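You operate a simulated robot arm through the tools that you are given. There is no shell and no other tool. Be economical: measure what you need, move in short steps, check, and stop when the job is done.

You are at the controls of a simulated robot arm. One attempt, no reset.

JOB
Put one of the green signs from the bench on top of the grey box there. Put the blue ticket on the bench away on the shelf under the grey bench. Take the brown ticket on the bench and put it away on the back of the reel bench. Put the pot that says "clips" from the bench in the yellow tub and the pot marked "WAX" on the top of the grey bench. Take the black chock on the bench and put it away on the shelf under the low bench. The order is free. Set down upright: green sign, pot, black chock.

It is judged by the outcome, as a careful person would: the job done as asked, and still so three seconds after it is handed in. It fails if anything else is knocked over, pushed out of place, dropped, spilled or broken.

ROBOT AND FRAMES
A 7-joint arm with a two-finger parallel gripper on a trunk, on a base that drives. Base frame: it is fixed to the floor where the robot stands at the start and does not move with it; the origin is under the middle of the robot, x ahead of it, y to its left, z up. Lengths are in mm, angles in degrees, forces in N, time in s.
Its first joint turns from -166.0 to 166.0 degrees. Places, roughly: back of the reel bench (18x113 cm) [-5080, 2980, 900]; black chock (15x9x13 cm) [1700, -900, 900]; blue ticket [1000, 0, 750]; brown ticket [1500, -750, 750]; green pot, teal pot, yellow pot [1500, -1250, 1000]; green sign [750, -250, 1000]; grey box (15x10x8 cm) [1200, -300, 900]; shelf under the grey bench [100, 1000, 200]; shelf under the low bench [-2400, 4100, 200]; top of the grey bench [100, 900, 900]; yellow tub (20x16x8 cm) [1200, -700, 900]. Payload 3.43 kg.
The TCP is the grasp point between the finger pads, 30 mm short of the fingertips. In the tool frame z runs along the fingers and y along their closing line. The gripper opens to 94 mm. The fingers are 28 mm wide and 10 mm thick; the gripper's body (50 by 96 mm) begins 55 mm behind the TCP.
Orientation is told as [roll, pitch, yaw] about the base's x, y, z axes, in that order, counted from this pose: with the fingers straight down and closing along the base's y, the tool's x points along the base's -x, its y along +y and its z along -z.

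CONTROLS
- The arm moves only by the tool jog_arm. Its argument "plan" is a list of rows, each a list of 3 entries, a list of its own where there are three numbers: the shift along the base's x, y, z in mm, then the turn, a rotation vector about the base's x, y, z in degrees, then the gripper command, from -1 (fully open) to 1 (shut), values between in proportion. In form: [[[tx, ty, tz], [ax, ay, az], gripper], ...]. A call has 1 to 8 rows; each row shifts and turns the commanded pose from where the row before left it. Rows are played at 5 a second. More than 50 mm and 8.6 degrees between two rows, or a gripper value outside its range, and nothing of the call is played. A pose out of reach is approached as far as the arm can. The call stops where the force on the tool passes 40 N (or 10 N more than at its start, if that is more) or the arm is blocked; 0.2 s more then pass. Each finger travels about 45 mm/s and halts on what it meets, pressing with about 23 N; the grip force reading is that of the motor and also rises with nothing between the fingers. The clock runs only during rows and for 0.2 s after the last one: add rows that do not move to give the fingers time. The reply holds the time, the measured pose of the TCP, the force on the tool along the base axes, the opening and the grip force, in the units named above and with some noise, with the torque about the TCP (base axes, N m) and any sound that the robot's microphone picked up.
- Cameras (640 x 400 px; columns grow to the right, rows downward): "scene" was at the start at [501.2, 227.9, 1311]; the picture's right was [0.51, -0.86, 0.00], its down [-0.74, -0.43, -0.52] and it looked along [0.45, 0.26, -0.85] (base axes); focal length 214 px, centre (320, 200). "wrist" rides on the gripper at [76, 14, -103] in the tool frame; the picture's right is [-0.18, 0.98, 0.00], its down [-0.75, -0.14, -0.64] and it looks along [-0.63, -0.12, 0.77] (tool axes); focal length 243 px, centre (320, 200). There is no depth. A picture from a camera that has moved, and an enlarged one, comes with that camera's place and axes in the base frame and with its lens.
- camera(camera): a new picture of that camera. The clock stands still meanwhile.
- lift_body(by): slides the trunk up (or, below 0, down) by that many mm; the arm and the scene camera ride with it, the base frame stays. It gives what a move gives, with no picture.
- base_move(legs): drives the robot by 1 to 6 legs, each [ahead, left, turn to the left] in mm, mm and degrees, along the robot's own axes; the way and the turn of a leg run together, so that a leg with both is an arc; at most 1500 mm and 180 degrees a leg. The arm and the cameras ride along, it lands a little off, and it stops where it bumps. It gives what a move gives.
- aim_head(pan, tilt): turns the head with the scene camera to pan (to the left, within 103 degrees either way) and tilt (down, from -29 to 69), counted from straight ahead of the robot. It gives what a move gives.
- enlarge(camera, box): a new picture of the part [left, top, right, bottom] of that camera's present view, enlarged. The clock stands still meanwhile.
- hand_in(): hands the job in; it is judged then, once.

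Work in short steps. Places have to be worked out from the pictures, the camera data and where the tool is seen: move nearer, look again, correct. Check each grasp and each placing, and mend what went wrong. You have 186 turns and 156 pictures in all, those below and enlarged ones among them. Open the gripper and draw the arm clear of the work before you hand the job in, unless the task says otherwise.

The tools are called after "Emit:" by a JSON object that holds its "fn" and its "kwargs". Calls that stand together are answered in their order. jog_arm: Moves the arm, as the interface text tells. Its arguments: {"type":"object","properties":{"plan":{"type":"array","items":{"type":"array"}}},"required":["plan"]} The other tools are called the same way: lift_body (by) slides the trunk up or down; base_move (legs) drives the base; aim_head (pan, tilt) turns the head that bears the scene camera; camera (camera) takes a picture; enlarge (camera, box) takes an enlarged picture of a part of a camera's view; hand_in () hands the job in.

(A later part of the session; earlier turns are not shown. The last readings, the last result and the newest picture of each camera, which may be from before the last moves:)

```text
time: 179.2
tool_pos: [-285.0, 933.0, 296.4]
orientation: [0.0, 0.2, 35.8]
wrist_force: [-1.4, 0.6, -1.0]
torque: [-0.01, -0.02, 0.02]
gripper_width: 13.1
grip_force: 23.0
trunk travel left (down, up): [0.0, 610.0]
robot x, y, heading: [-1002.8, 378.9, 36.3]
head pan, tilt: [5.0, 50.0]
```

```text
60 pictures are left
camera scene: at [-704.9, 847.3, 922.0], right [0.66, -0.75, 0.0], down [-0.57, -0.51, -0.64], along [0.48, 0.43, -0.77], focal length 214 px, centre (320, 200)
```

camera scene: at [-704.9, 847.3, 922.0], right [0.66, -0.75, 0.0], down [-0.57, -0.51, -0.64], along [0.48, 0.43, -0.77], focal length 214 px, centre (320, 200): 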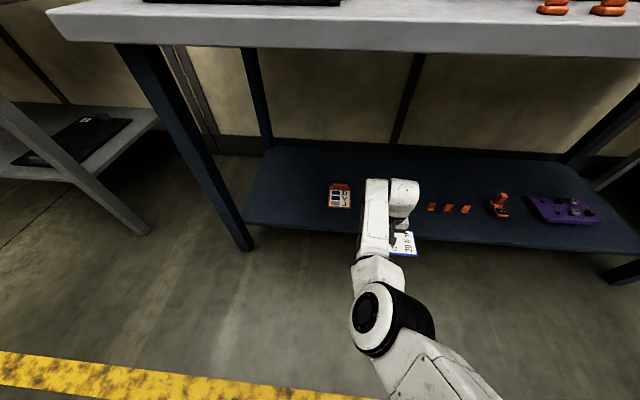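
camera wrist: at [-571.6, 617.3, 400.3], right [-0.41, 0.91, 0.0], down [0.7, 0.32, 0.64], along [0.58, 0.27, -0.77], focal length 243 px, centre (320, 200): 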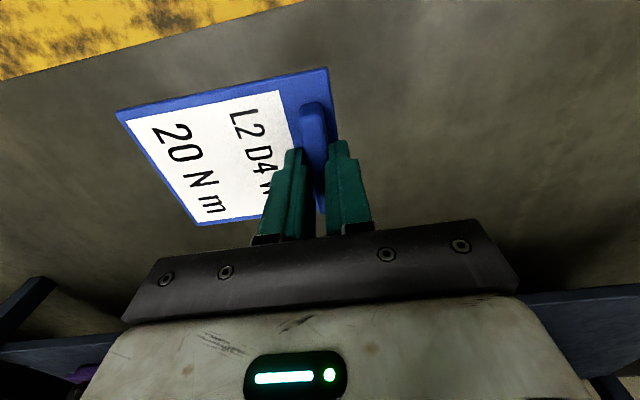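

Arm is well below the bench top. Drive 145 mm ahead to bring the ticket over the shelf.

Emit:
{"fn": "base_move", "kwargs": {"legs": [[148, 0, 0]]}}

Emit:
{"fn": "camera", "kwargs": {"camera": "scene"}}

Emit:
{"fn": "camera", "kwargs": {"camera": "wrist"}}

```text
time: 180.6
tool_pos: [-161.7, 1021.1, 297.1]
orientation: [0.0, 0.2, 35.8]
wrist_force: [0.4, 0.4, -1.2]
torque: [-0.02, -0.01, 0.04]
gripper_width: 13.2
grip_force: 23.4
trunk travel left (down, up): [0.0, 610.0]
robot x, y, heading: [-883.4, 467.4, 36.2]
head pan, tilt: [5.0, 50.0]
```

```text
59 pictures are left
camera scene: at [-583.2, 935.5, 922.1], right [0.66, -0.75, 0.0], down [-0.58, -0.51, -0.64], along [0.48, 0.42, -0.77], focal length 214 px, centre (320, 200)
```

scene: 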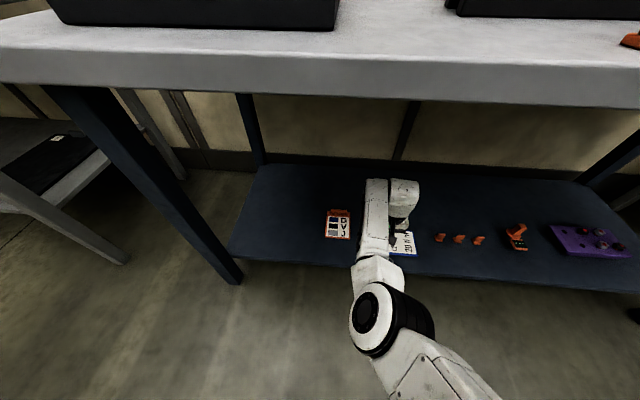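

```text
58 pictures are left
camera wrist: at [-231.3, 987.5, 398.7], right [-0.43, 0.9, 0.0], down [0.69, 0.33, 0.64], along [0.58, 0.27, -0.77], focal length 243 px, centre (320, 200)
```

wrist: 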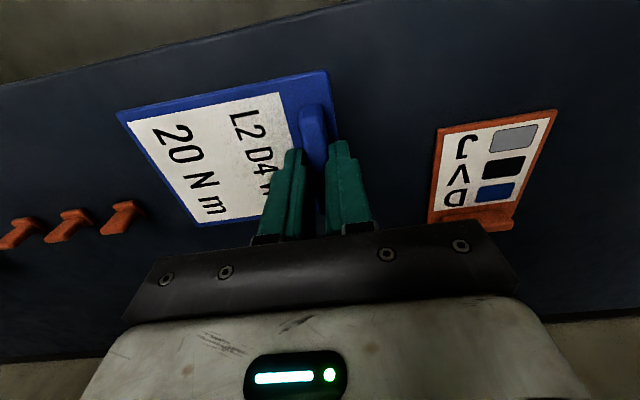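

Over the shelf with ~20 mm margin to its edge; I go 20 mm further in and lower.

Emit:
{"fn": "jog_arm", "kwargs": {"plan": [[[16, 12, -20], [0, 0, 0], 1], [[0, 0, -18], [0, 0, 0], 1], [[0, 0, -6], [0, 0, 0], 1], [[0, 0, -4], [0, 0, 0], 1], [[0, 0, -3], [0, 0, 0], 1], [[0, 0, 0], [0, 0, 0], 1]]}}

Emit:
{"fn": "jog_arm", "kwargs": {"plan": [[[0, 0, -2], [0, 0, 0], 1], [[0, 0, -2], [0, 0, 0], 1], [[0, 0, -2], [0, 0, 0], 1], [[0, 0, 0], [0, 0, 0], 1]]}}

Emit:
{"fn": "camera", "kwargs": {"camera": "wrist"}}

```text
time: 182.0
tool_pos: [-145.1, 1032.5, 247.0]
orientation: [0.0, 0.1, 35.8]
wrist_force: [-0.2, -0.1, -0.5]
torque: [0.0, 0.05, 0.04]
gripper_width: 13.1
grip_force: 23.1
trunk travel left (down, up): [0.0, 610.0]
robot x, y, heading: [-882.0, 470.4, 36.3]
head pan, tilt: [5.0, 50.0]
```

```text
time: 183.0
tool_pos: [-145.3, 1032.7, 239.3]
orientation: [0.0, 0.2, 35.8]
wrist_force: [0.2, 0.2, -1.1]
torque: [0.04, 0.02, 0.05]
gripper_width: 13.1
grip_force: 22.6
trunk travel left (down, up): [0.0, 610.0]
robot x, y, heading: [-882.2, 466.7, 36.0]
head pan, tilt: [5.0, 50.0]
```

```text
57 pictures are left
camera wrist: at [-214.4, 998.8, 341.4], right [-0.43, 0.9, 0.0], down [0.7, 0.33, 0.64], along [0.58, 0.27, -0.77], focal length 243 px, centre (320, 200)
```

wrist: 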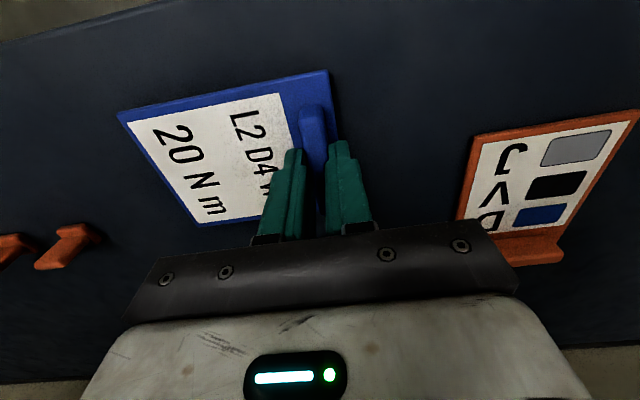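

Not yet in contact; continue in small steps.

Emit:
{"fn": "jog_arm", "kwargs": {"plan": [[[0, 0, -3], [0, 0, 0], 1], [[0, 0, -2], [0, 0, 0], 1], [[0, 0, -2], [0, 0, 0], 1], [[0, 0, 0], [0, 0, 0], 1]]}}

Emit:
{"fn": "jog_arm", "kwargs": {"plan": [[[0, 0, -2], [0, 0, 0], 1], [[0, 0, -2], [0, 0, 0], 1], [[0, 0, -2], [0, 0, 0], 1], [[0, 0, 0], [0, 0, 0], 1]]}}

```text
time: 184.0
tool_pos: [-145.0, 1033.1, 231.5]
orientation: [0.1, 0.0, 35.8]
wrist_force: [-0.4, -0.2, -0.6]
torque: [-0.01, -0.01, 0.0]
gripper_width: 13.2
grip_force: 23.3
trunk travel left (down, up): [0.0, 610.0]
robot x, y, heading: [-881.2, 470.2, 36.0]
head pan, tilt: [5.0, 50.0]
```

```text
time: 185.0
tool_pos: [-143.0, 1033.9, 228.5]
orientation: [0.0, -0.2, 35.8]
wrist_force: [0.1, 2.5, 22.2]
torque: [0.05, -0.04, -0.04]
gripper_width: 13.2
grip_force: 23.1
trunk travel left (down, up): [0.0, 610.0]
robot x, y, heading: [-882.2, 470.6, 36.4]
head pan, tilt: [5.0, 50.0]
```

Contact. Release, rise 70 mm, check.

Emit:
{"fn": "jog_arm", "kwargs": {"plan": [[[0, 0, 2], [0, 0, 0], 1], [[0, 0, 0], [0, 0, 0], 0.4], [[0, 0, 0], [0, 0, 0], 0.2], [[0, 0, 0], [0, 0, 0], 0.2], [[0, 0, 30], [0, 0, 0], 0.2], [[0, 0, 40], [0, 0, 0], 0.2], [[0, 0, 0], [0, 0, 0], 0.2]]}}

Emit:
{"fn": "camera", "kwargs": {"camera": "wrist"}}

```text
time: 186.6
tool_pos: [-144.8, 1033.7, 299.1]
orientation: [0.1, 0.1, 35.7]
wrist_force: [0.3, 0.6, 0.0]
torque: [-0.01, -0.02, -0.01]
gripper_width: 37.5
grip_force: 0.0
trunk travel left (down, up): [0.0, 610.0]
robot x, y, heading: [-881.2, 468.8, 36.1]
head pan, tilt: [5.0, 50.0]
```

```text
56 pictures are left
camera wrist: at [-215.9, 999.5, 400.7], right [-0.43, 0.9, 0.0], down [0.69, 0.33, 0.64], along [0.58, 0.27, -0.77], focal length 243 px, centre (320, 200)
```

wrist: 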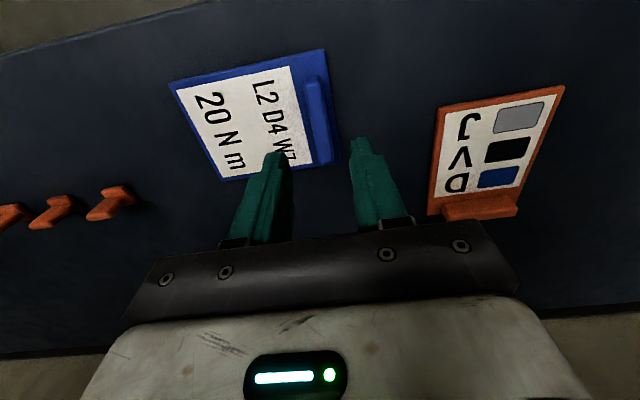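

Blue ticket is on the shelf. Back out, raise the trunk, then head for the black chock.

Emit:
{"fn": "base_move", "kwargs": {"legs": [[-330, 0, 0]]}}

Emit:
{"fn": "jog_arm", "kwargs": {"plan": [[[-32, -24, 10], [0, 0, -8.5], -1], [[-32, -24, 10], [0, 0, -8.5], -1], [[-32, -24, 10], [0, 0, -8.5], -1], [[-32, -24, 10], [0, 0, -8.5], -1], [[-32, -24, 10], [0, 0, -8.5], -1], [[-32, -24, 10], [0, 0, -8.5], -1], [[-32, -24, 10], [0, 0, -8.5], -1], [[-32, -24, 10], [0, 0, -8.5], -1]]}}

Emit:
{"fn": "lift_body", "kwargs": {"by": 400}}

Emit:
{"fn": "lift_body", "kwargs": {"by": 200}}

Emit:
{"fn": "base_move", "kwargs": {"legs": [[0, -1250, 0], [0, -1250, 0], [480, 0, 0]]}}

Emit:
{"fn": "aim_head", "kwargs": {"pan": 0, "tilt": 45}}

Emit:
{"fn": "camera", "kwargs": {"camera": "scene"}}

```text
time: 188.8
tool_pos: [-411.9, 839.8, 298.4]
orientation: [0.1, 0.1, 35.9]
wrist_force: [0.0, -0.8, -0.2]
torque: [0.01, 0.02, -0.02]
gripper_width: 37.7
grip_force: 0.0
trunk travel left (down, up): [0.0, 610.0]
robot x, y, heading: [-1148.0, 273.2, 36.3]
head pan, tilt: [5.0, 50.0]
```

```text
time: 190.6
tool_pos: [-666.8, 646.7, 379.6]
orientation: [-0.2, 0.0, -32.1]
wrist_force: [-0.6, 0.0, -0.4]
torque: [0.02, -0.02, 0.0]
gripper_width: 94.0
grip_force: 0.1
trunk travel left (down, up): [0.0, 610.0]
robot x, y, heading: [-1144.8, 267.8, 36.7]
head pan, tilt: [5.0, 50.0]
```

```text
time: 194.4
tool_pos: [-666.2, 648.0, 778.9]
orientation: [0.0, 0.0, -32.0]
wrist_force: [-0.2, 0.0, 0.3]
torque: [-0.01, -0.05, 0.01]
gripper_width: 94.1
grip_force: 0.1
trunk travel left (down, up): [-400.0, 210.0]
robot x, y, heading: [-1145.8, 273.1, 36.5]
head pan, tilt: [5.0, 50.0]
```

```text
time: 196.6
tool_pos: [-665.8, 647.3, 980.1]
orientation: [0.1, 0.1, -32.0]
wrist_force: [0.3, 0.6, -0.3]
torque: [0.03, 0.0, -0.01]
gripper_width: 94.1
grip_force: 0.1
trunk travel left (down, up): [-600.0, 10.0]
robot x, y, heading: [-1148.3, 272.1, 36.6]
head pan, tilt: [5.0, 50.0]
```

```text
time: 211.4
tool_pos: [1203.4, -1191.1, 978.2]
orientation: [0.1, 0.1, -35.6]
wrist_force: [-0.1, -0.1, 0.4]
torque: [0.03, -0.01, -0.02]
gripper_width: 93.9
grip_force: 0.0
trunk travel left (down, up): [-600.0, 10.0]
robot x, y, heading: [705.6, -1532.5, 32.9]
head pan, tilt: [5.0, 50.0]
```

```text
time: 212.0
tool_pos: [1206.2, -1192.3, 978.7]
orientation: [0.0, 0.1, -35.6]
wrist_force: [0.3, 0.8, -0.1]
torque: [-0.02, -0.01, -0.02]
gripper_width: 94.3
grip_force: 0.0
trunk travel left (down, up): [-600.0, 10.0]
robot x, y, heading: [702.5, -1536.7, 32.8]
head pan, tilt: [0.0, 45.0]
```

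```text
55 pictures are left
camera scene: at [1036.3, -1088.2, 1529.0], right [0.54, -0.84, 0.0], down [-0.59, -0.38, -0.71], along [0.59, 0.38, -0.71], focal length 214 px, centre (320, 200)
```

scene: 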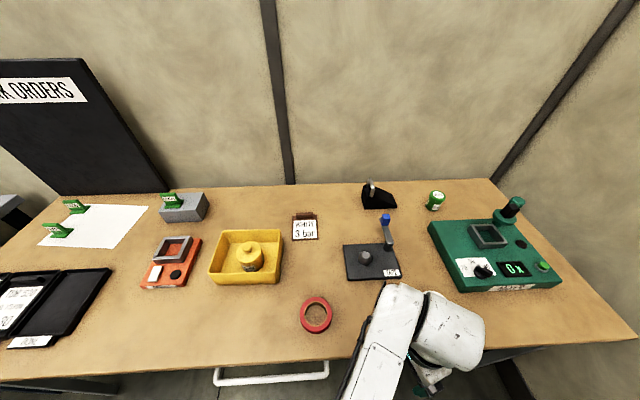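

Emit:
{"fn": "enlarge", "kwargs": {"camera": "scene", "box": [340, 160, 460, 230]}}

```text
5.33 times, centred on (400, 195) of scene
camera zoom: at [1036.3, -1088.2, 1529.0], right [0.54, -0.84, 0.0], down [-0.59, -0.38, -0.71], along [0.59, 0.38, -0.71], focal length 1144 px, centre (-107, 227)
```

zoom: 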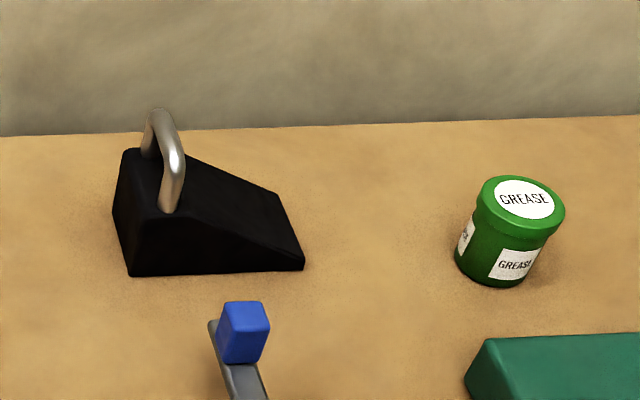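

Chock: wedge with a handle arch across its tall end; bar runs along n at about (1667,-917). Raise the arm, square up the base and approach; turn the tool to close along the bench.

Emit:
{"fn": "jog_arm", "kwargs": {"plan": [[[0, 0, 45], [0, 0, 8.5], -1], [[0, 0, 45], [0, 0, 8.5], -1], [[0, 0, 45], [0, 0, 8.5], -1], [[0, 0, 45], [0, 0, 8.5], -1], [[0, 0, 0], [0, 0, 8.5], -1], [[0, 0, 0], [0, 0, 8.5], -1], [[0, 0, 0], [0, 0, 8.5], -1], [[0, 0, 0], [0, 0, 8.5], -1]]}}

Emit:
{"fn": "base_move", "kwargs": {"legs": [[0, 0, 3.6], [255, 0, 0]]}}

Emit:
{"fn": "jog_arm", "kwargs": {"plan": [[[24, 18, 0], [0, 0, 0], -1], [[24, 18, 0], [0, 0, 0], -1], [[24, 18, 0], [0, 0, 0], -1], [[24, 18, 0], [0, 0, 0], -1], [[24, 18, 0], [0, 0, 0], -1], [[0, 0, 0], [0, 0, 0], -1]]}}

Emit:
{"fn": "camera", "kwargs": {"camera": "wrist"}}

```text
time: 213.8
tool_pos: [1203.3, -1191.8, 1159.5]
orientation: [0.0, 0.1, 32.5]
wrist_force: [-0.6, 0.0, 0.4]
torque: [0.0, -0.01, -0.02]
gripper_width: 94.1
grip_force: 0.1
trunk travel left (down, up): [-600.0, 10.0]
robot x, y, heading: [701.2, -1537.5, 33.0]
head pan, tilt: [0.0, 45.0]
```

```text
time: 216.1
tool_pos: [1382.5, -1005.2, 1159.5]
orientation: [0.0, 0.0, 36.2]
wrist_force: [0.7, -0.4, -0.1]
torque: [0.03, 0.03, -0.02]
gripper_width: 94.0
grip_force: 0.0
trunk travel left (down, up): [-600.0, 10.0]
robot x, y, heading: [906.3, -1379.3, 36.8]
head pan, tilt: [0.0, 45.0]
```

```text
time: 217.5
tool_pos: [1502.8, -911.4, 1157.9]
orientation: [0.0, 0.1, 36.2]
wrist_force: [-0.4, 0.2, 0.3]
torque: [0.03, -0.02, -0.03]
gripper_width: 94.3
grip_force: 0.1
trunk travel left (down, up): [-600.0, 10.0]
robot x, y, heading: [909.2, -1380.7, 37.0]
head pan, tilt: [0.0, 45.0]
```

```text
53 pictures are left
camera wrist: at [1434.6, -947.6, 1260.5], right [-0.43, 0.9, 0.0], down [0.69, 0.33, 0.64], along [0.58, 0.28, -0.77], focal length 243 px, centre (320, 200)
```

wrist: 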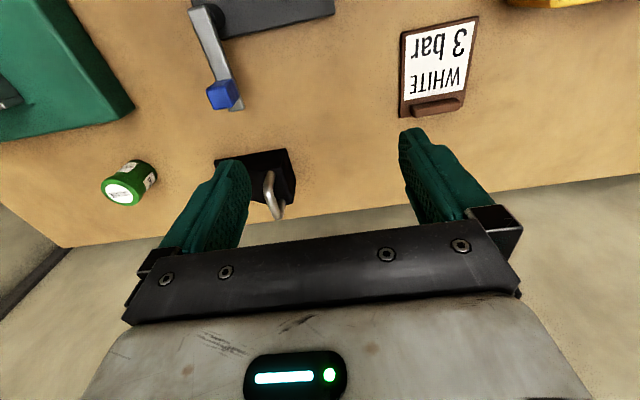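

Handle bar centre ≈(1658,-913) along 35°. Move above it and check.

Emit:
{"fn": "jog_arm", "kwargs": {"plan": [[[38, 0, -15], [0, 0, 0], -0.4], [[38, 0, -20], [0, 0, 0], -0.4], [[38, -1, -20], [0, 0, 0], -0.4], [[38, -1, -20], [0, 0, 0], -0.4], [[0, 0, -15], [0, 0, 0], -0.4], [[0, 0, 0], [0, 0, 0], -0.4]]}}

Emit:
{"fn": "camera", "kwargs": {"camera": "wrist"}}

```text
time: 218.9
tool_pos: [1657.1, -917.2, 1069.4]
orientation: [0.0, 0.1, 36.3]
wrist_force: [0.2, 0.0, 0.6]
torque: [-0.01, 0.0, -0.02]
gripper_width: 65.5
grip_force: 0.2
trunk travel left (down, up): [-600.0, 10.0]
robot x, y, heading: [909.0, -1385.5, 36.8]
head pan, tilt: [0.0, 45.0]
```

```text
52 pictures are left
camera wrist: at [1588.3, -951.6, 1171.6], right [-0.43, 0.9, 0.0], down [0.69, 0.33, 0.64], along [0.58, 0.28, -0.77], focal length 243 px, centre (320, 200)
```

wrist: 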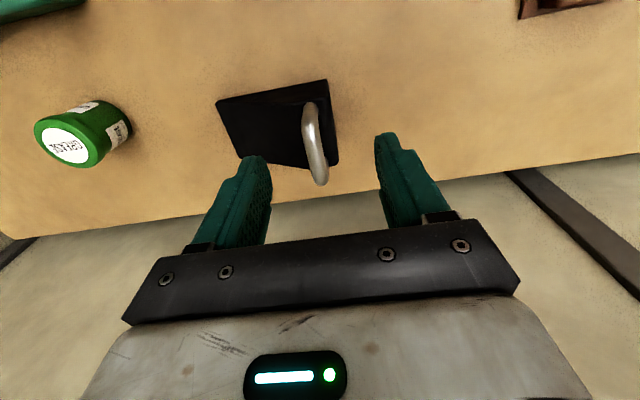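

Emit:
{"fn": "enlarge", "kwargs": {"camera": "wrist", "box": [200, 60, 360, 200]}}

```text
2.86 times, centred on (280, 130) of wrist
camera zoom: at [1588.3, -951.6, 1171.6], right [-0.43, 0.9, 0.0], down [0.69, 0.33, 0.64], along [0.58, 0.28, -0.77], focal length 693 px, centre (434, 400)
```

zoom: 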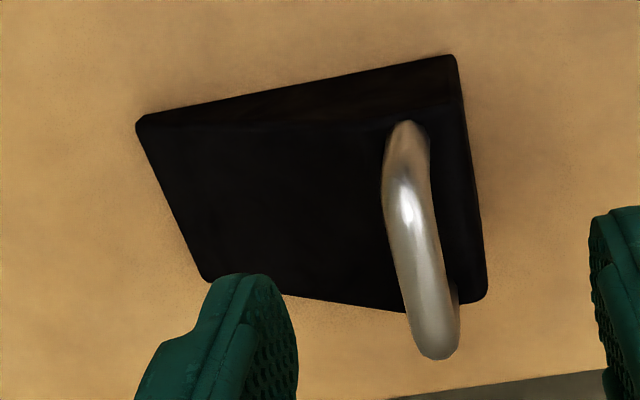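

Refined: handle bar centre ≈(1691,-904), top ≈970. Move over, descend part way, and check.

Emit:
{"fn": "jog_arm", "kwargs": {"plan": [[[17, 6, -20], [0, 0, 0], -0.4], [[17, 6, -20], [0, 0, 0], -0.4], [[0, 0, -15], [0, 0, 0], -0.4], [[0, 0, 0], [0, 0, 0], -0.4]]}}

Emit:
{"fn": "camera", "kwargs": {"camera": "wrist"}}

```text
time: 219.9
tool_pos: [1690.0, -904.4, 1013.9]
orientation: [-0.1, 0.1, 36.3]
wrist_force: [0.9, -0.7, 1.2]
torque: [-0.03, 0.0, -0.02]
gripper_width: 65.7
grip_force: 0.0
trunk travel left (down, up): [-600.0, 10.0]
robot x, y, heading: [907.5, -1380.5, 37.0]
head pan, tilt: [0.0, 45.0]
```

```text
50 pictures are left
camera wrist: at [1621.6, -938.5, 1116.1], right [-0.43, 0.9, 0.0], down [0.69, 0.33, 0.64], along [0.58, 0.28, -0.77], focal length 243 px, centre (320, 200)
```

wrist: 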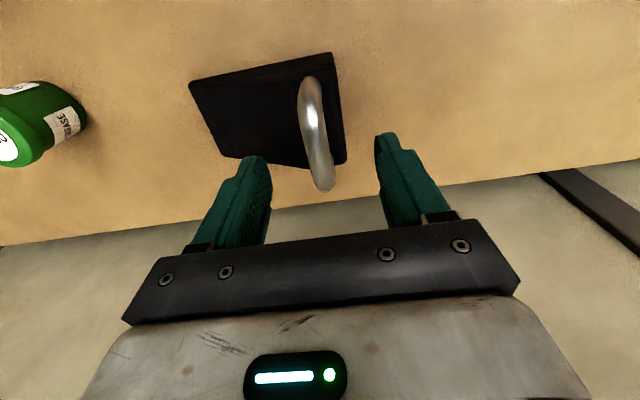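

Aligned. Descend to z≈972 and grip the bar.

Emit:
{"fn": "jog_arm", "kwargs": {"plan": [[[1.5, -2, -20], [0, 0, 0], -0.4], [[1, 1, -14], [0, 0, 0], -0.4], [[0, 0, -6], [0, 0, 0], -0.4], [[0, 0, 0], [0, 0, 0], 0.4], [[0, 0, 0], [0, 0, 0], 1], [[0, 0, 0], [0, 0, 0], 1], [[0, 0, 0], [0, 0, 0], 1]]}}

Emit:
{"fn": "camera", "kwargs": {"camera": "wrist"}}

```text
time: 221.5
tool_pos: [1692.9, -905.5, 973.3]
orientation: [0.1, 0.2, 36.4]
wrist_force: [-0.4, 0.5, -0.1]
torque: [0.0, 0.01, -0.14]
gripper_width: 20.1
grip_force: 22.7
trunk travel left (down, up): [-600.0, 10.0]
robot x, y, heading: [906.6, -1380.6, 36.9]
head pan, tilt: [0.0, 45.0]
```

```text
49 pictures are left
camera wrist: at [1623.4, -939.2, 1076.2], right [-0.43, 0.9, 0.0], down [0.69, 0.33, 0.64], along [0.58, 0.28, -0.77], focal length 243 px, centre (320, 200)
```

wrist: 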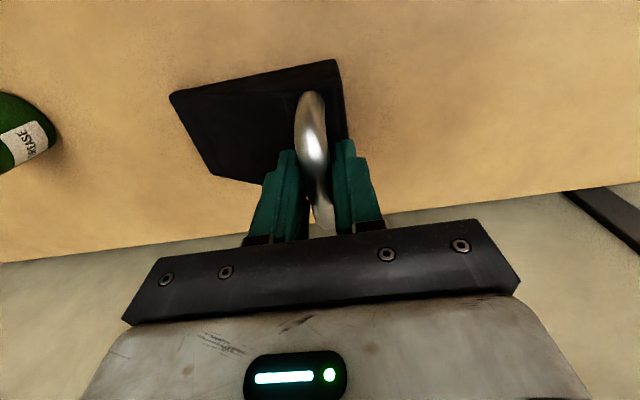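

Width 20 mm suggests ~6–8° yaw mismatch. Open a little, turn +6.5° and regrip.

Emit:
{"fn": "jog_arm", "kwargs": {"plan": [[[0, 0, 0], [0, 0, 0], 0.3], [[0, 0, 0], [0, 0, 6.5], 0.3], [[0, 0, 0], [0, 0, 0], 0.3], [[0, 0, 0], [0, 0, 0], 1], [[0, 0, 0], [0, 0, 0], 1], [[0, 0, 0], [0, 0, 0], 1]]}}

Emit:
{"fn": "jog_arm", "kwargs": {"plan": [[[0, 0, 6], [0, 0, 0], 1], [[0, 0, 14], [0, 0, 0], 1], [[0, 0, 0], [0, 0, 0], 1]]}}

Emit:
{"fn": "camera", "kwargs": {"camera": "wrist"}}

Emit:
{"fn": "enlarge", "kwargs": {"camera": "scene", "box": [240, 150, 440, 275]}}

```text
time: 222.9
tool_pos: [1692.3, -904.5, 974.4]
orientation: [0.0, 0.0, 42.7]
wrist_force: [-0.9, 2.0, 1.1]
torque: [0.01, -0.02, -0.56]
gripper_width: 22.2
grip_force: 23.1
trunk travel left (down, up): [-600.0, 10.0]
robot x, y, heading: [909.7, -1383.9, 36.9]
head pan, tilt: [0.0, 45.0]
```

```text
time: 223.7
tool_pos: [1691.1, -906.4, 994.1]
orientation: [-0.1, 0.2, 42.7]
wrist_force: [0.6, 0.0, -6.5]
torque: [0.06, -0.08, 0.02]
gripper_width: 18.8
grip_force: 23.3
trunk travel left (down, up): [-600.0, 10.0]
robot x, y, heading: [907.8, -1384.5, 36.7]
head pan, tilt: [0.0, 45.0]
```

```text
48 pictures are left
camera wrist: at [1626.4, -948.0, 1096.3], right [-0.53, 0.85, 0.0], down [0.65, 0.41, 0.64], along [0.54, 0.34, -0.77], focal length 243 px, centre (320, 200)
```

wrist: 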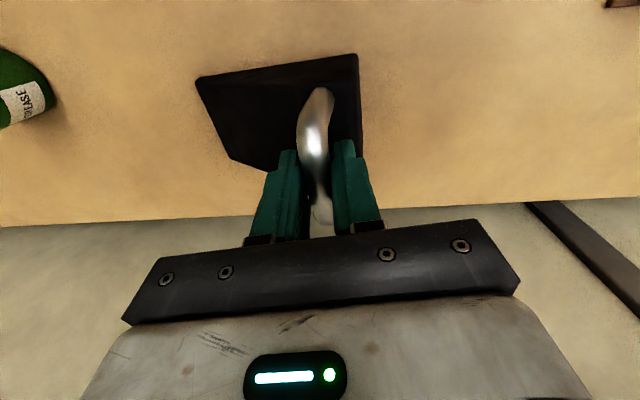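

```text
3.20 times, centred on (340, 212) of scene
camera zoom: at [1210.3, -913.0, 1528.9], right [0.6, -0.8, 0.0], down [-0.57, -0.42, -0.71], along [0.57, 0.42, -0.71], focal length 686 px, centre (256, 160)
```

zoom: 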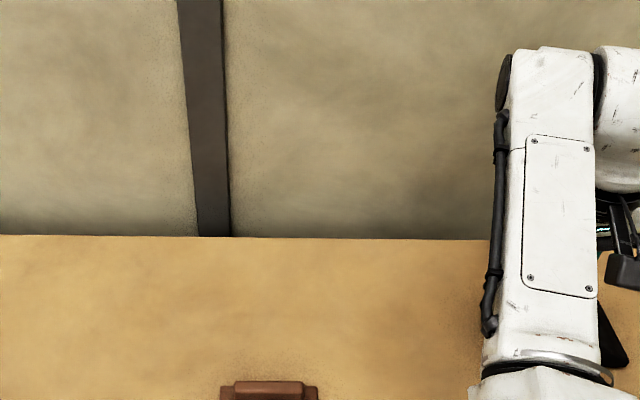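

Lifted (6.5 N), but the yaw went the wrong way. I set it down, turn −8°, and regrip squarely.

Emit:
{"fn": "jog_arm", "kwargs": {"plan": [[[0, 0, -13], [0, 0, 0], 1], [[0, 0, -5], [0, 0, 0], 1], [[0, 0, -2], [0, 0, 0], 1], [[0, 0, 0], [0, 0, 0], 0.5], [[0, 0, 0], [0, 0, 0], 0.3], [[0, 0, 0], [0, 0, -8], 0.3], [[0, 0, 0], [0, 0, 0], 0.3]]}}

Emit:
{"fn": "enlarge", "kwargs": {"camera": "wrist", "box": [160, 40, 400, 240]}}

```text
time: 225.3
tool_pos: [1691.4, -906.1, 975.3]
orientation: [0.0, 0.1, 34.7]
wrist_force: [-0.3, -0.1, -0.1]
torque: [-0.01, 0.03, -0.01]
gripper_width: 33.0
grip_force: 0.0
trunk travel left (down, up): [-600.0, 10.0]
robot x, y, heading: [905.3, -1378.8, 37.1]
head pan, tilt: [0.0, 45.0]
```

```text
2.00 times, centred on (280, 140) of wrist
camera zoom: at [1622.0, -937.9, 1076.5], right [-0.41, 0.91, 0.0], down [0.7, 0.32, 0.64], along [0.58, 0.26, -0.77], focal length 485 px, centre (400, 320)
```

zoom: 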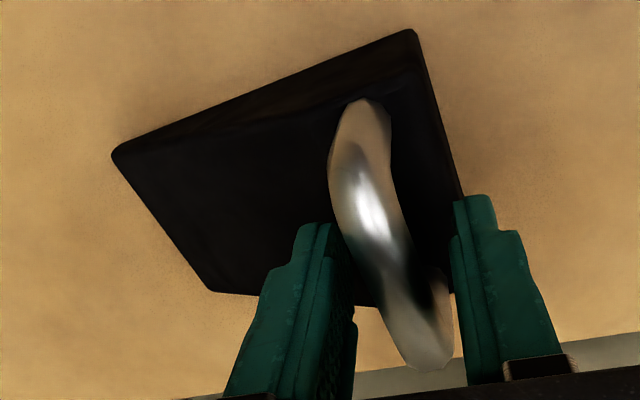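

The chock had simply followed the tool; its bar is ~19 mm thick and now lies at ≈43°. Turn back +8.5° and grip.

Emit:
{"fn": "jog_arm", "kwargs": {"plan": [[[0, 0, 0], [0, 0, 8.5], 0.3], [[0, 0, -2], [0, 0, 0], 0.3], [[0, 0, 0], [0, 0, 0], 1], [[0, 0, 0], [0, 0, 0], 1], [[0, 0, 0], [0, 0, 0], 1]]}}

Emit:
{"fn": "jog_arm", "kwargs": {"plan": [[[0, 0, 10], [0, 0, 0], 1], [[0, 0, 40], [0, 0, 0], 1], [[0, 0, 45], [0, 0, 0], 1], [[0, 0, 45], [0, 0, 0], 1], [[-20, -15, 20], [0, 0, 0], 1], [[-35, -26, 0], [0, 0, 0], 1], [[-35, -26, 0], [0, 0, 0], 1], [[-35, -26, 0], [0, 0, 0], 1]]}}

Emit:
{"fn": "camera", "kwargs": {"camera": "wrist"}}

```text
time: 226.5
tool_pos: [1692.7, -905.5, 972.9]
orientation: [0.0, 0.3, 43.4]
wrist_force: [-2.4, 0.9, 0.1]
torque: [-0.04, 0.05, 0.14]
gripper_width: 20.2
grip_force: 22.9
trunk travel left (down, up): [-600.0, 10.0]
robot x, y, heading: [907.7, -1378.4, 36.8]
head pan, tilt: [0.0, 45.0]
```

```text
time: 228.3
tool_pos: [1567.9, -996.8, 1132.4]
orientation: [0.0, 0.2, 43.3]
wrist_force: [-0.3, 0.6, -7.8]
torque: [0.07, 0.09, 0.0]
gripper_width: 20.3
grip_force: 22.9
trunk travel left (down, up): [-600.0, 10.0]
robot x, y, heading: [906.8, -1381.1, 36.9]
head pan, tilt: [0.0, 45.0]
```

```text
45 pictures are left
camera wrist: at [1503.3, -1039.7, 1234.2], right [-0.54, 0.84, 0.0], down [0.65, 0.42, 0.64], along [0.54, 0.35, -0.77], focal length 243 px, centre (320, 200)
```

wrist: 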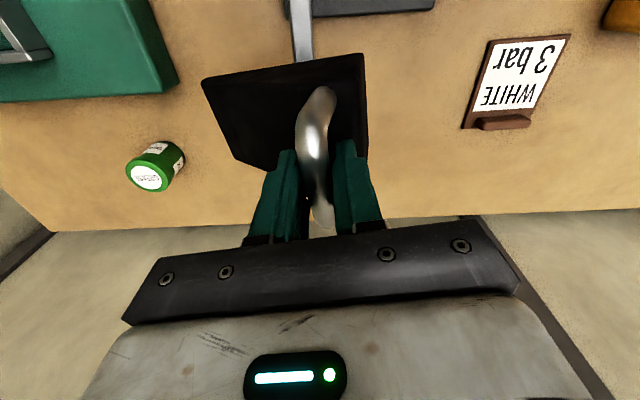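

Chock held level. Retract, back out and drive left along the aisle, then look ahead toward the low bench.

Emit:
{"fn": "jog_arm", "kwargs": {"plan": [[[-36, -27, 0], [0, 0, 0], 1], [[-36, -27, 0], [0, 0, 0], 1], [[-36, -27, 0], [0, 0, 0], 1], [[-36, -27, 0], [0, 0, 0], 1], [[0, 0, 0], [0, 0, 0], 1]]}}

Emit:
{"fn": "base_move", "kwargs": {"legs": [[-560, 0, 0], [0, 1450, 0], [0, 1450, 0]]}}

Emit:
{"fn": "aim_head", "kwargs": {"pan": 65, "tilt": 25}}

Emit:
{"fn": "camera", "kwargs": {"camera": "scene"}}

```text
time: 229.5
tool_pos: [1424.6, -1104.4, 1136.6]
orientation: [0.0, 0.1, 43.5]
wrist_force: [0.6, -0.7, -7.7]
torque: [0.09, 0.09, 0.01]
gripper_width: 20.4
grip_force: 22.7
trunk travel left (down, up): [-600.0, 10.0]
robot x, y, heading: [904.4, -1379.2, 36.9]
head pan, tilt: [0.0, 45.0]
```

```text
time: 246.3
tool_pos: [-767.9, 867.2, 1135.9]
orientation: [0.0, 0.0, 43.5]
wrist_force: [-0.5, 0.4, -7.6]
torque: [0.06, 0.02, -0.03]
gripper_width: 20.0
grip_force: 23.0
trunk travel left (down, up): [-600.0, 10.0]
robot x, y, heading: [-1280.3, 589.2, 36.9]
head pan, tilt: [0.0, 45.0]
```

```text
time: 247.7
tool_pos: [-767.4, 868.1, 1136.1]
orientation: [0.0, 0.1, 43.4]
wrist_force: [-0.1, 0.7, -8.3]
torque: [0.07, 0.05, 0.02]
gripper_width: 20.2
grip_force: 22.9
trunk travel left (down, up): [-600.0, 10.0]
robot x, y, heading: [-1285.8, 590.9, 36.9]
head pan, tilt: [65.0, 25.0]
```

```text
44 pictures are left
camera scene: at [-1067.1, 1100.1, 1559.5], right [0.98, 0.21, 0.0], down [0.09, -0.41, -0.91], along [-0.19, 0.89, -0.42], focal length 214 px, centre (320, 200)
```

scene: 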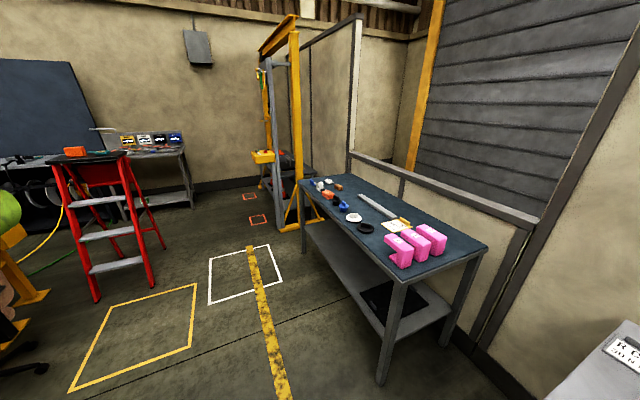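

Enlarge the far region to identify the low bench and the reel bench.

Emit:
{"fn": "enlarge", "kwargs": {"camera": "scene", "box": [230, 120, 340, 240]}}

Emit:
{"fn": "enlarge", "kwargs": {"camera": "scene", "box": [0, 110, 220, 260]}}

```text
3.33 times, centred on (285, 180) of scene
camera zoom: at [-1067.1, 1100.1, 1559.5], right [0.98, 0.21, 0.0], down [0.09, -0.41, -0.91], along [-0.19, 0.89, -0.42], focal length 715 px, centre (437, 267)
```

zoom: 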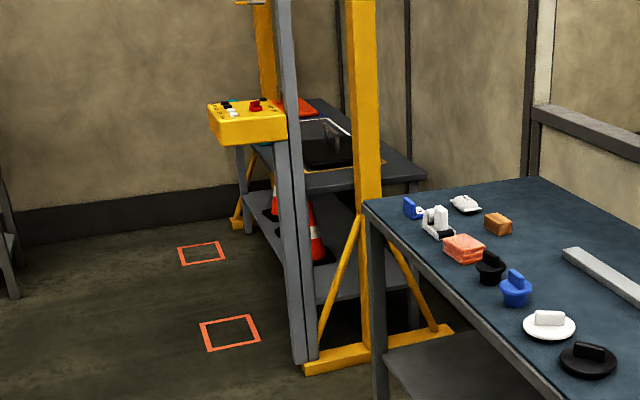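

```text
2.67 times, centred on (110, 185) of scene
camera zoom: at [-1067.1, 1100.1, 1559.5], right [0.98, 0.21, 0.0], down [0.09, -0.41, -0.91], along [-0.19, 0.89, -0.42], focal length 572 px, centre (880, 240)
```

zoom: 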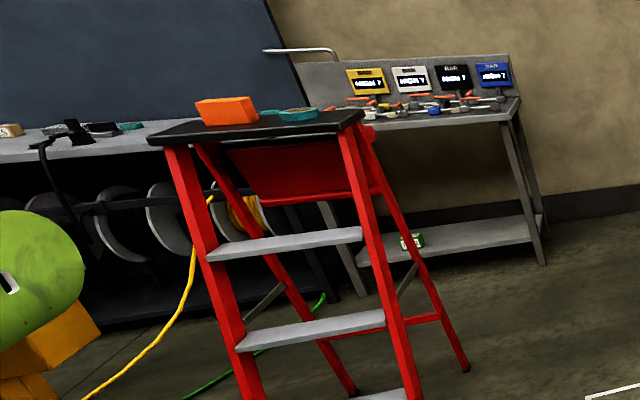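

The low bench is behind the yellow gantry (cones on its shelf); reel bench is left with reels under it. I drive along n≈-500 to u≈-3600 and look again.

Emit:
{"fn": "base_move", "kwargs": {"legs": [[170, 0, 0], [0, 1400, 0], [0, 900, 0]]}}

Emit:
{"fn": "aim_head", "kwargs": {"pan": 50, "tilt": 30}}

Emit:
{"fn": "camera", "kwargs": {"camera": "scene"}}

```text
time: 260.2
tool_pos: [-2026.7, 2840.1, 1135.7]
orientation: [0.0, 0.1, 43.1]
wrist_force: [-0.2, 0.6, -7.1]
torque: [0.01, 0.03, 0.02]
gripper_width: 20.2
grip_force: 23.1
trunk travel left (down, up): [-600.0, 10.0]
robot x, y, heading: [-2548.0, 2567.7, 36.9]
head pan, tilt: [65.0, 25.0]
```

```text
time: 261.0
tool_pos: [-2026.6, 2840.8, 1135.3]
orientation: [0.0, 0.2, 43.1]
wrist_force: [0.0, 0.0, -7.8]
torque: [0.05, 0.1, -0.02]
gripper_width: 20.2
grip_force: 22.7
trunk travel left (down, up): [-600.0, 10.0]
robot x, y, heading: [-2547.2, 2568.3, 36.5]
head pan, tilt: [50.0, 30.0]
```

```text
41 pictures are left
camera scene: at [-2300.6, 3075.3, 1551.6], right [1.0, -0.06, 0.0], down [-0.03, -0.5, -0.87], along [0.05, 0.86, -0.5], focal length 214 px, centre (320, 200)
```

scene: 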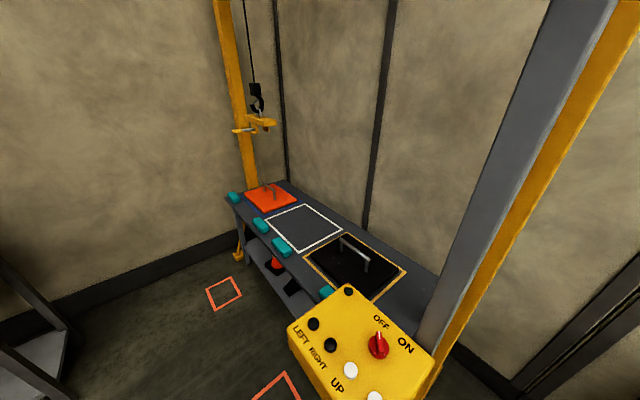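

The crane's control box juts into my path ahead. I look left to check the ladder clearance.

Emit:
{"fn": "aim_head", "kwargs": {"pan": 100, "tilt": 45}}

Emit:
{"fn": "camera", "kwargs": {"camera": "scene"}}

```text
time: 262.2
tool_pos: [-2025.2, 2842.2, 1135.0]
orientation: [0.0, 0.2, 43.1]
wrist_force: [0.0, -0.2, -6.6]
torque: [0.04, 0.03, -0.01]
gripper_width: 20.0
grip_force: 23.1
trunk travel left (down, up): [-600.0, 10.0]
robot x, y, heading: [-2546.2, 2568.0, 36.7]
head pan, tilt: [100.0, 45.0]
```

```text
40 pictures are left
camera scene: at [-2364.9, 3040.8, 1529.0], right [0.69, 0.73, 0.0], down [0.51, -0.49, -0.71], along [-0.51, 0.49, -0.71], focal length 214 px, centre (320, 200)
```

scene: 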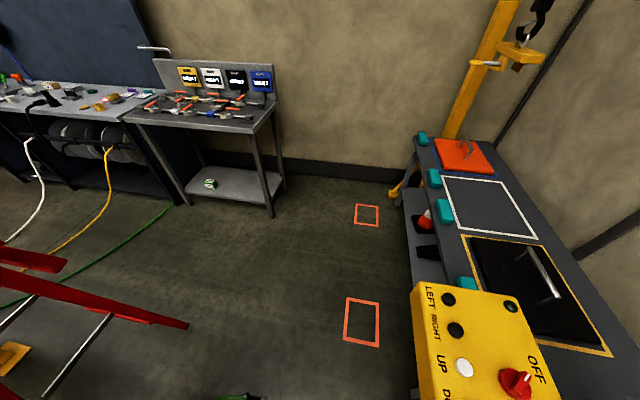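

Box occupies n≈60–260, u≈-3900…-4080, z≈1000–1080. I retract the chock to n≈-100, raise it a bit, and pass.

Emit:
{"fn": "jog_arm", "kwargs": {"plan": [[[-36, -27, 25], [0, 0, -2], 1], [[-36, -27, 25], [0, 0, -2], 1], [[-36, -27, 25], [0, 0, -2], 1], [[-24, -18, 25], [0, 0, 0], 1], [[0, 0, 0], [0, 0, 0], 1]]}}

Emit:
{"fn": "base_move", "kwargs": {"legs": [[0, 1050, 0]]}}

Emit:
{"fn": "aim_head", "kwargs": {"pan": 10, "tilt": 45}}

Emit:
{"fn": "camera", "kwargs": {"camera": "scene"}}

```text
refused: row 1 steps farther than a row can; nothing moved
```

```text
time: 267.5
tool_pos: [-2654.3, 3670.7, 1134.9]
orientation: [0.0, 0.2, 44.4]
wrist_force: [0.1, 0.6, -8.4]
torque: [0.08, 0.04, -0.01]
gripper_width: 19.7
grip_force: 23.0
trunk travel left (down, up): [-600.0, 10.0]
robot x, y, heading: [-3169.7, 3387.5, 37.7]
head pan, tilt: [100.0, 45.0]
```

```text
time: 269.1
tool_pos: [-2654.2, 3670.6, 1135.4]
orientation: [0.0, 0.3, 44.3]
wrist_force: [0.5, -0.1, -7.7]
torque: [0.12, 0.04, 0.0]
gripper_width: 19.8
grip_force: 23.0
trunk travel left (down, up): [-600.0, 10.0]
robot x, y, heading: [-3167.8, 3386.1, 37.9]
head pan, tilt: [10.0, 45.0]
```

```text
39 pictures are left
camera scene: at [-2883.0, 3868.2, 1528.9], right [0.74, -0.67, 0.0], down [-0.47, -0.53, -0.71], along [0.47, 0.52, -0.71], focal length 214 px, centre (320, 200)
```

scene: 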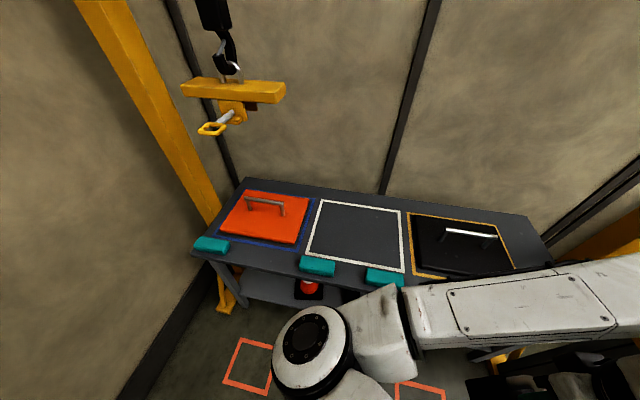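

The chock is still held and nothing bumped, but I must check refusals before driving. Now lower the trunk 400 to see the shelf.

Emit:
{"fn": "lift_body", "kwargs": {"by": -400}}

Emit:
{"fn": "camera", "kwargs": {"camera": "scene"}}

```text
time: 273.0
tool_pos: [-2654.8, 3670.5, 736.1]
orientation: [-0.1, 0.2, 44.5]
wrist_force: [-0.8, -0.8, -7.7]
torque: [0.08, 0.02, 0.0]
gripper_width: 20.0
grip_force: 23.0
trunk travel left (down, up): [-200.0, 410.0]
robot x, y, heading: [-3166.1, 3387.9, 37.9]
head pan, tilt: [10.0, 45.0]
```

```text
38 pictures are left
camera scene: at [-2883.1, 3868.1, 1129.0], right [0.74, -0.67, 0.0], down [-0.47, -0.52, -0.71], along [0.47, 0.52, -0.71], focal length 214 px, centre (320, 200)
```

scene: 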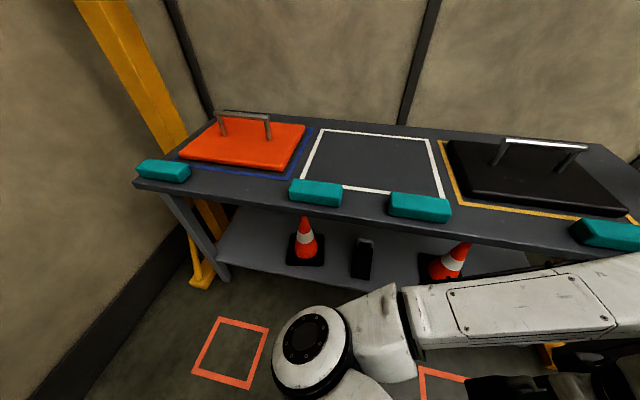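

Bench top ≈725, front edge n≈340. Lower the remaining 200 to view the shelf.

Emit:
{"fn": "lift_body", "kwargs": {"by": -200}}

Emit:
{"fn": "aim_head", "kwargs": {"pan": 0, "tilt": 35}}

Emit:
{"fn": "camera", "kwargs": {"camera": "scene"}}

```text
time: 275.1
tool_pos: [-2654.7, 3670.0, 536.0]
orientation: [0.0, 0.2, 44.5]
wrist_force: [0.1, 0.0, -8.4]
torque: [0.05, 0.01, -0.01]
gripper_width: 19.8
grip_force: 23.0
trunk travel left (down, up): [0.0, 610.0]
robot x, y, heading: [-3173.3, 3383.8, 37.8]
head pan, tilt: [10.0, 45.0]
```

```text
time: 275.9
tool_pos: [-2654.4, 3669.3, 536.1]
orientation: [0.0, 0.2, 44.4]
wrist_force: [-0.5, -0.3, -8.5]
torque: [0.06, 0.02, 0.04]
gripper_width: 19.7
grip_force: 22.6
trunk travel left (down, up): [0.0, 610.0]
robot x, y, heading: [-3168.6, 3385.3, 37.9]
head pan, tilt: [0.0, 35.0]
```

```text
37 pictures are left
camera scene: at [-2868.2, 3861.8, 943.7], right [0.61, -0.79, 0.0], down [-0.45, -0.35, -0.82], along [0.65, 0.5, -0.57], focal length 214 px, centre (320, 200)
```

scene: 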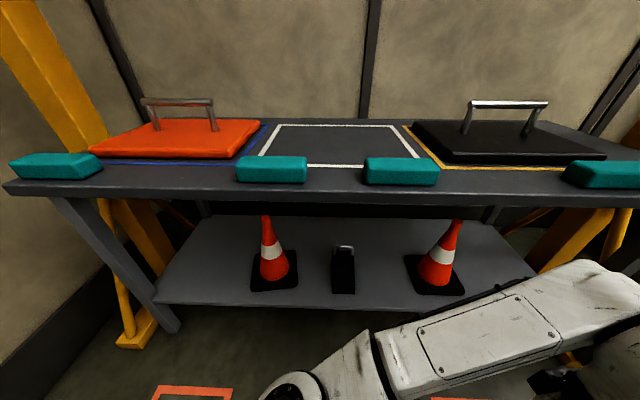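

Free shelf space left of the first cone (u≈-5380…-5080). I square up and slide left 740 mm.

Emit:
{"fn": "base_move", "kwargs": {"legs": [[0, 0, -1.4], [0, 735, 0]]}}

Emit:
{"fn": "jog_arm", "kwargs": {"plan": [[[0, 0, -40], [0, 0, -7], 1], [[0, 0, -40], [0, 0, 0], 1], [[0, 0, -40], [0, 0, 0], 1], [[0, 0, -40], [0, 0, 0], 1], [[0, 0, 0], [0, 0, 0], 1]]}}

Emit:
{"fn": "camera", "kwargs": {"camera": "scene"}}

```text
time: 278.5
tool_pos: [-2819.7, 3931.0, 535.3]
orientation: [-0.1, 0.2, 49.4]
wrist_force: [1.0, -0.7, -7.3]
torque: [0.04, -0.01, -0.01]
gripper_width: 16.0
grip_force: 23.5
trunk travel left (down, up): [0.0, 610.0]
robot x, y, heading: [-3300.8, 3600.5, 42.6]
head pan, tilt: [0.0, 35.0]
stopped in leg 2: the robot was blocked; the commanded pose is now the measured one
```

```text
time: 279.7
tool_pos: [-2823.6, 3930.6, 372.5]
orientation: [-0.1, 0.2, 42.4]
wrist_force: [0.1, -0.2, -7.8]
torque: [0.04, -0.01, -0.02]
gripper_width: 16.0
grip_force: 23.3
trunk travel left (down, up): [0.0, 610.0]
robot x, y, heading: [-3304.9, 3599.9, 43.2]
head pan, tilt: [0.0, 35.0]
```

```text
36 pictures are left
camera scene: at [-3048.3, 4102.6, 943.8], right [0.68, -0.73, 0.0], down [-0.42, -0.39, -0.82], along [0.6, 0.56, -0.57], focal length 214 px, centre (320, 200)
```

scene: 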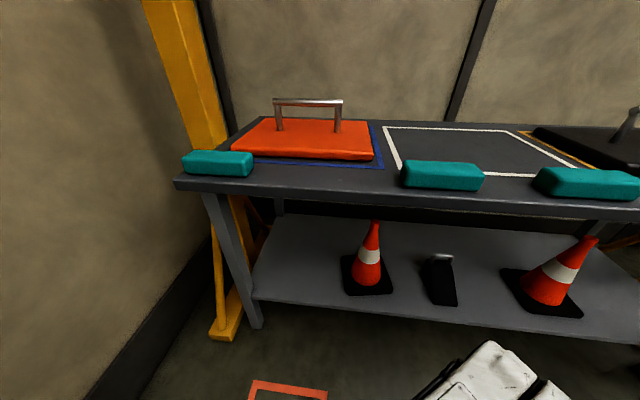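

The base's rear touched the bench leg behind (at about (-3630,3628)) and stopped. I ease right, move ahead for clearance, square up, then go left a bit.

Emit:
{"fn": "base_move", "kwargs": {"legs": [[0, -40, 0], [140, 0, 0], [0, 0, -6.5]]}}

Emit:
{"fn": "aim_head", "kwargs": {"pan": 103, "tilt": 50}}

Emit:
{"fn": "camera", "kwargs": {"camera": "scene"}}

Emit:
{"fn": "camera", "kwargs": {"camera": "wrist"}}

```text
time: 282.1
tool_pos: [-2660.0, 3943.2, 372.4]
orientation: [0.0, 0.3, 36.1]
wrist_force: [-0.1, 0.5, -8.0]
torque: [0.03, -0.05, 0.01]
gripper_width: 15.5
grip_force: 22.9
trunk travel left (down, up): [0.0, 610.0]
robot x, y, heading: [-3176.6, 3668.0, 36.7]
head pan, tilt: [0.0, 35.0]
```

```text
time: 283.9
tool_pos: [-2660.7, 3942.7, 372.1]
orientation: [0.0, 0.2, 36.1]
wrist_force: [-0.8, -0.1, -7.7]
torque: [0.01, 0.0, 0.02]
gripper_width: 15.8
grip_force: 23.1
trunk travel left (down, up): [0.0, 610.0]
robot x, y, heading: [-3176.6, 3668.5, 36.4]
head pan, tilt: [103.0, 50.0]
```

```text
35 pictures are left
camera scene: at [-2993.6, 4136.0, 922.1], right [0.65, 0.76, 0.0], down [0.58, -0.5, -0.64], along [-0.49, 0.42, -0.77], focal length 214 px, centre (320, 200)
```

scene: 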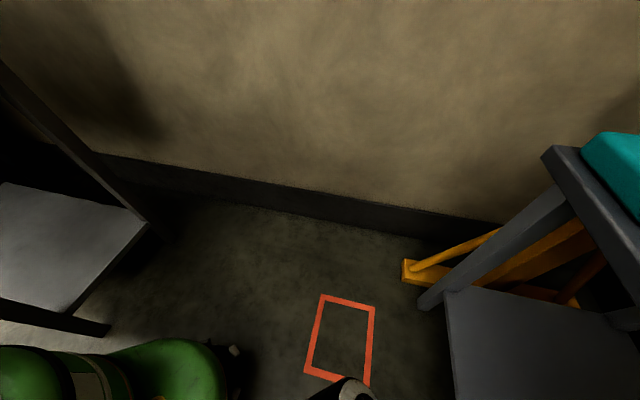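

```text
34 pictures are left
camera wrist: at [-2728.8, 3908.8, 474.1], right [-0.43, 0.9, 0.0], down [0.69, 0.33, 0.64], along [0.58, 0.27, -0.77], focal length 243 px, centre (320, 200)
```

wrist: 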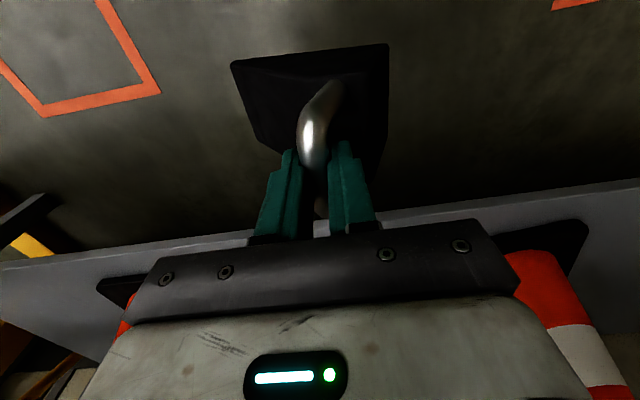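

Side bench foot at ≈(-3626,3625); at my current n there is clearance. I go 60 mm ahead and 100 mm left only, then reach the rest with the arm.

Emit:
{"fn": "base_move", "kwargs": {"legs": [[60, 0, 0], [0, 100, 0]]}}

Emit:
{"fn": "aim_head", "kwargs": {"pan": 20, "tilt": 45}}

Emit:
{"fn": "jog_arm", "kwargs": {"plan": [[[-26, 36, -10], [0, 0, 0], 1], [[-26, 36, -5], [0, 0, 0], 1], [[-26, 36, 0], [0, 0, 0], 1], [[-26, 36, 0], [0, 0, 0], 1], [[-26, 36, 0], [0, 0, 0], 1], [[-26, 36, 0], [0, 0, 0], 1], [[-26, 36, 0], [0, 0, 0], 1], [[0, 0, 0], [0, 0, 0], 1]]}}

Emit:
{"fn": "camera", "kwargs": {"camera": "scene"}}

```text
time: 285.6
tool_pos: [-2668.5, 4061.0, 371.8]
orientation: [0.3, 0.1, 39.7]
wrist_force: [1.6, 0.1, -8.1]
torque: [0.1, -0.01, -0.04]
gripper_width: 15.8
grip_force: 23.2
trunk travel left (down, up): [0.0, 610.0]
robot x, y, heading: [-3164.9, 3758.3, 40.2]
head pan, tilt: [103.0, 50.0]
```

```text
time: 287.1
tool_pos: [-2668.7, 4062.9, 370.7]
orientation: [0.1, 0.1, 40.0]
wrist_force: [1.4, -0.1, -7.4]
torque: [0.0, -0.04, 0.01]
gripper_width: 16.0
grip_force: 23.1
trunk travel left (down, up): [0.0, 610.0]
robot x, y, heading: [-3165.4, 3753.0, 40.1]
head pan, tilt: [20.0, 45.0]
```

```text
time: 288.9
tool_pos: [-2853.3, 4316.3, 358.2]
orientation: [0.2, 0.1, 39.9]
wrist_force: [0.0, -0.5, -7.6]
torque: [0.03, -0.01, 0.01]
gripper_width: 15.6
grip_force: 22.9
trunk travel left (down, up): [0.0, 610.0]
robot x, y, heading: [-3168.7, 3752.8, 40.3]
head pan, tilt: [20.0, 45.0]
```

```text
33 pictures are left
camera scene: at [-2911.4, 4256.7, 929.4], right [0.87, -0.49, 0.0], down [-0.35, -0.61, -0.71], along [0.35, 0.62, -0.71], focal length 214 px, centre (320, 200)
```

scene: 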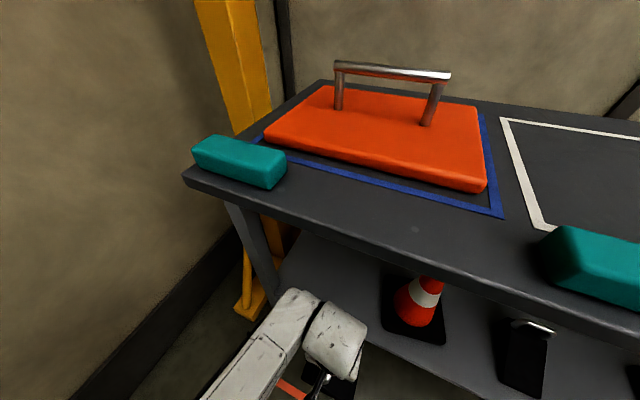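

Base is turned slightly; I leave it. Now reach in: first half of the move, checking clearance below the bench edge.

Emit:
{"fn": "jog_arm", "kwargs": {"plan": [[[-20, 40, -10], [0, 0, 0], 1], [[0, 44, -8], [0, 0, 0], 1], [[30, 34, 0], [0, 0, 0], 1], [[0, 0, 0], [0, 0, 0], 1]]}}

Emit:
{"fn": "camera", "kwargs": {"camera": "scene"}}

Emit:
{"fn": "camera", "kwargs": {"camera": "wrist"}}

```text
time: 289.9
tool_pos: [-2846.9, 4434.7, 336.0]
orientation: [0.4, 0.3, 40.1]
wrist_force: [-13.8, -5.7, 2.4]
torque: [-0.52, 0.86, -0.3]
gripper_width: 15.9
grip_force: 23.3
trunk travel left (down, up): [0.0, 610.0]
robot x, y, heading: [-3164.3, 3753.4, 40.4]
head pan, tilt: [20.0, 45.0]
```

```text
32 pictures are left
camera scene: at [-2911.9, 4257.1, 929.4], right [0.87, -0.49, 0.0], down [-0.35, -0.61, -0.71], along [0.35, 0.62, -0.71], focal length 214 px, centre (320, 200)
```

scene: 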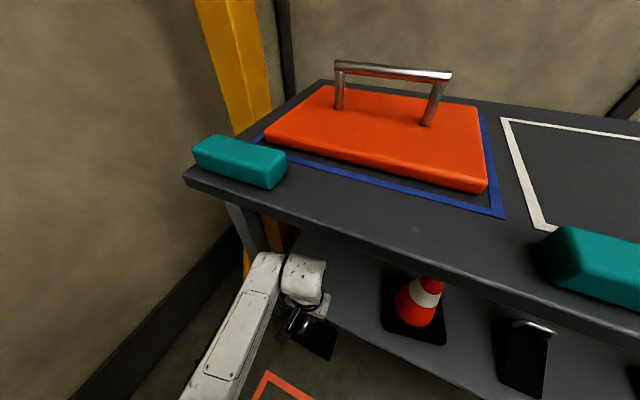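

```text
31 pictures are left
camera wrist: at [-2913.3, 4394.3, 439.3], right [-0.49, 0.87, 0.0], down [0.67, 0.38, 0.64], along [0.55, 0.32, -0.77], focal length 243 px, centre (320, 200)
```

wrist: 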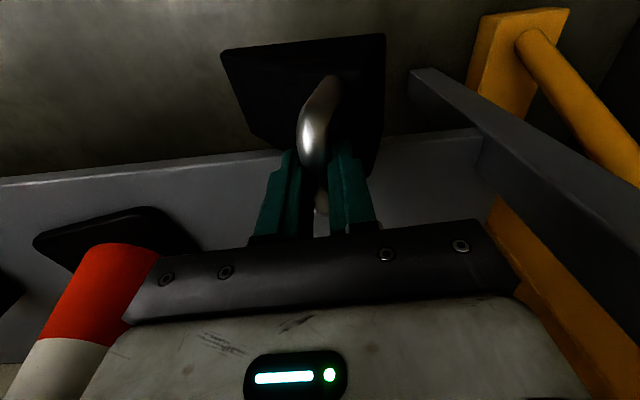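

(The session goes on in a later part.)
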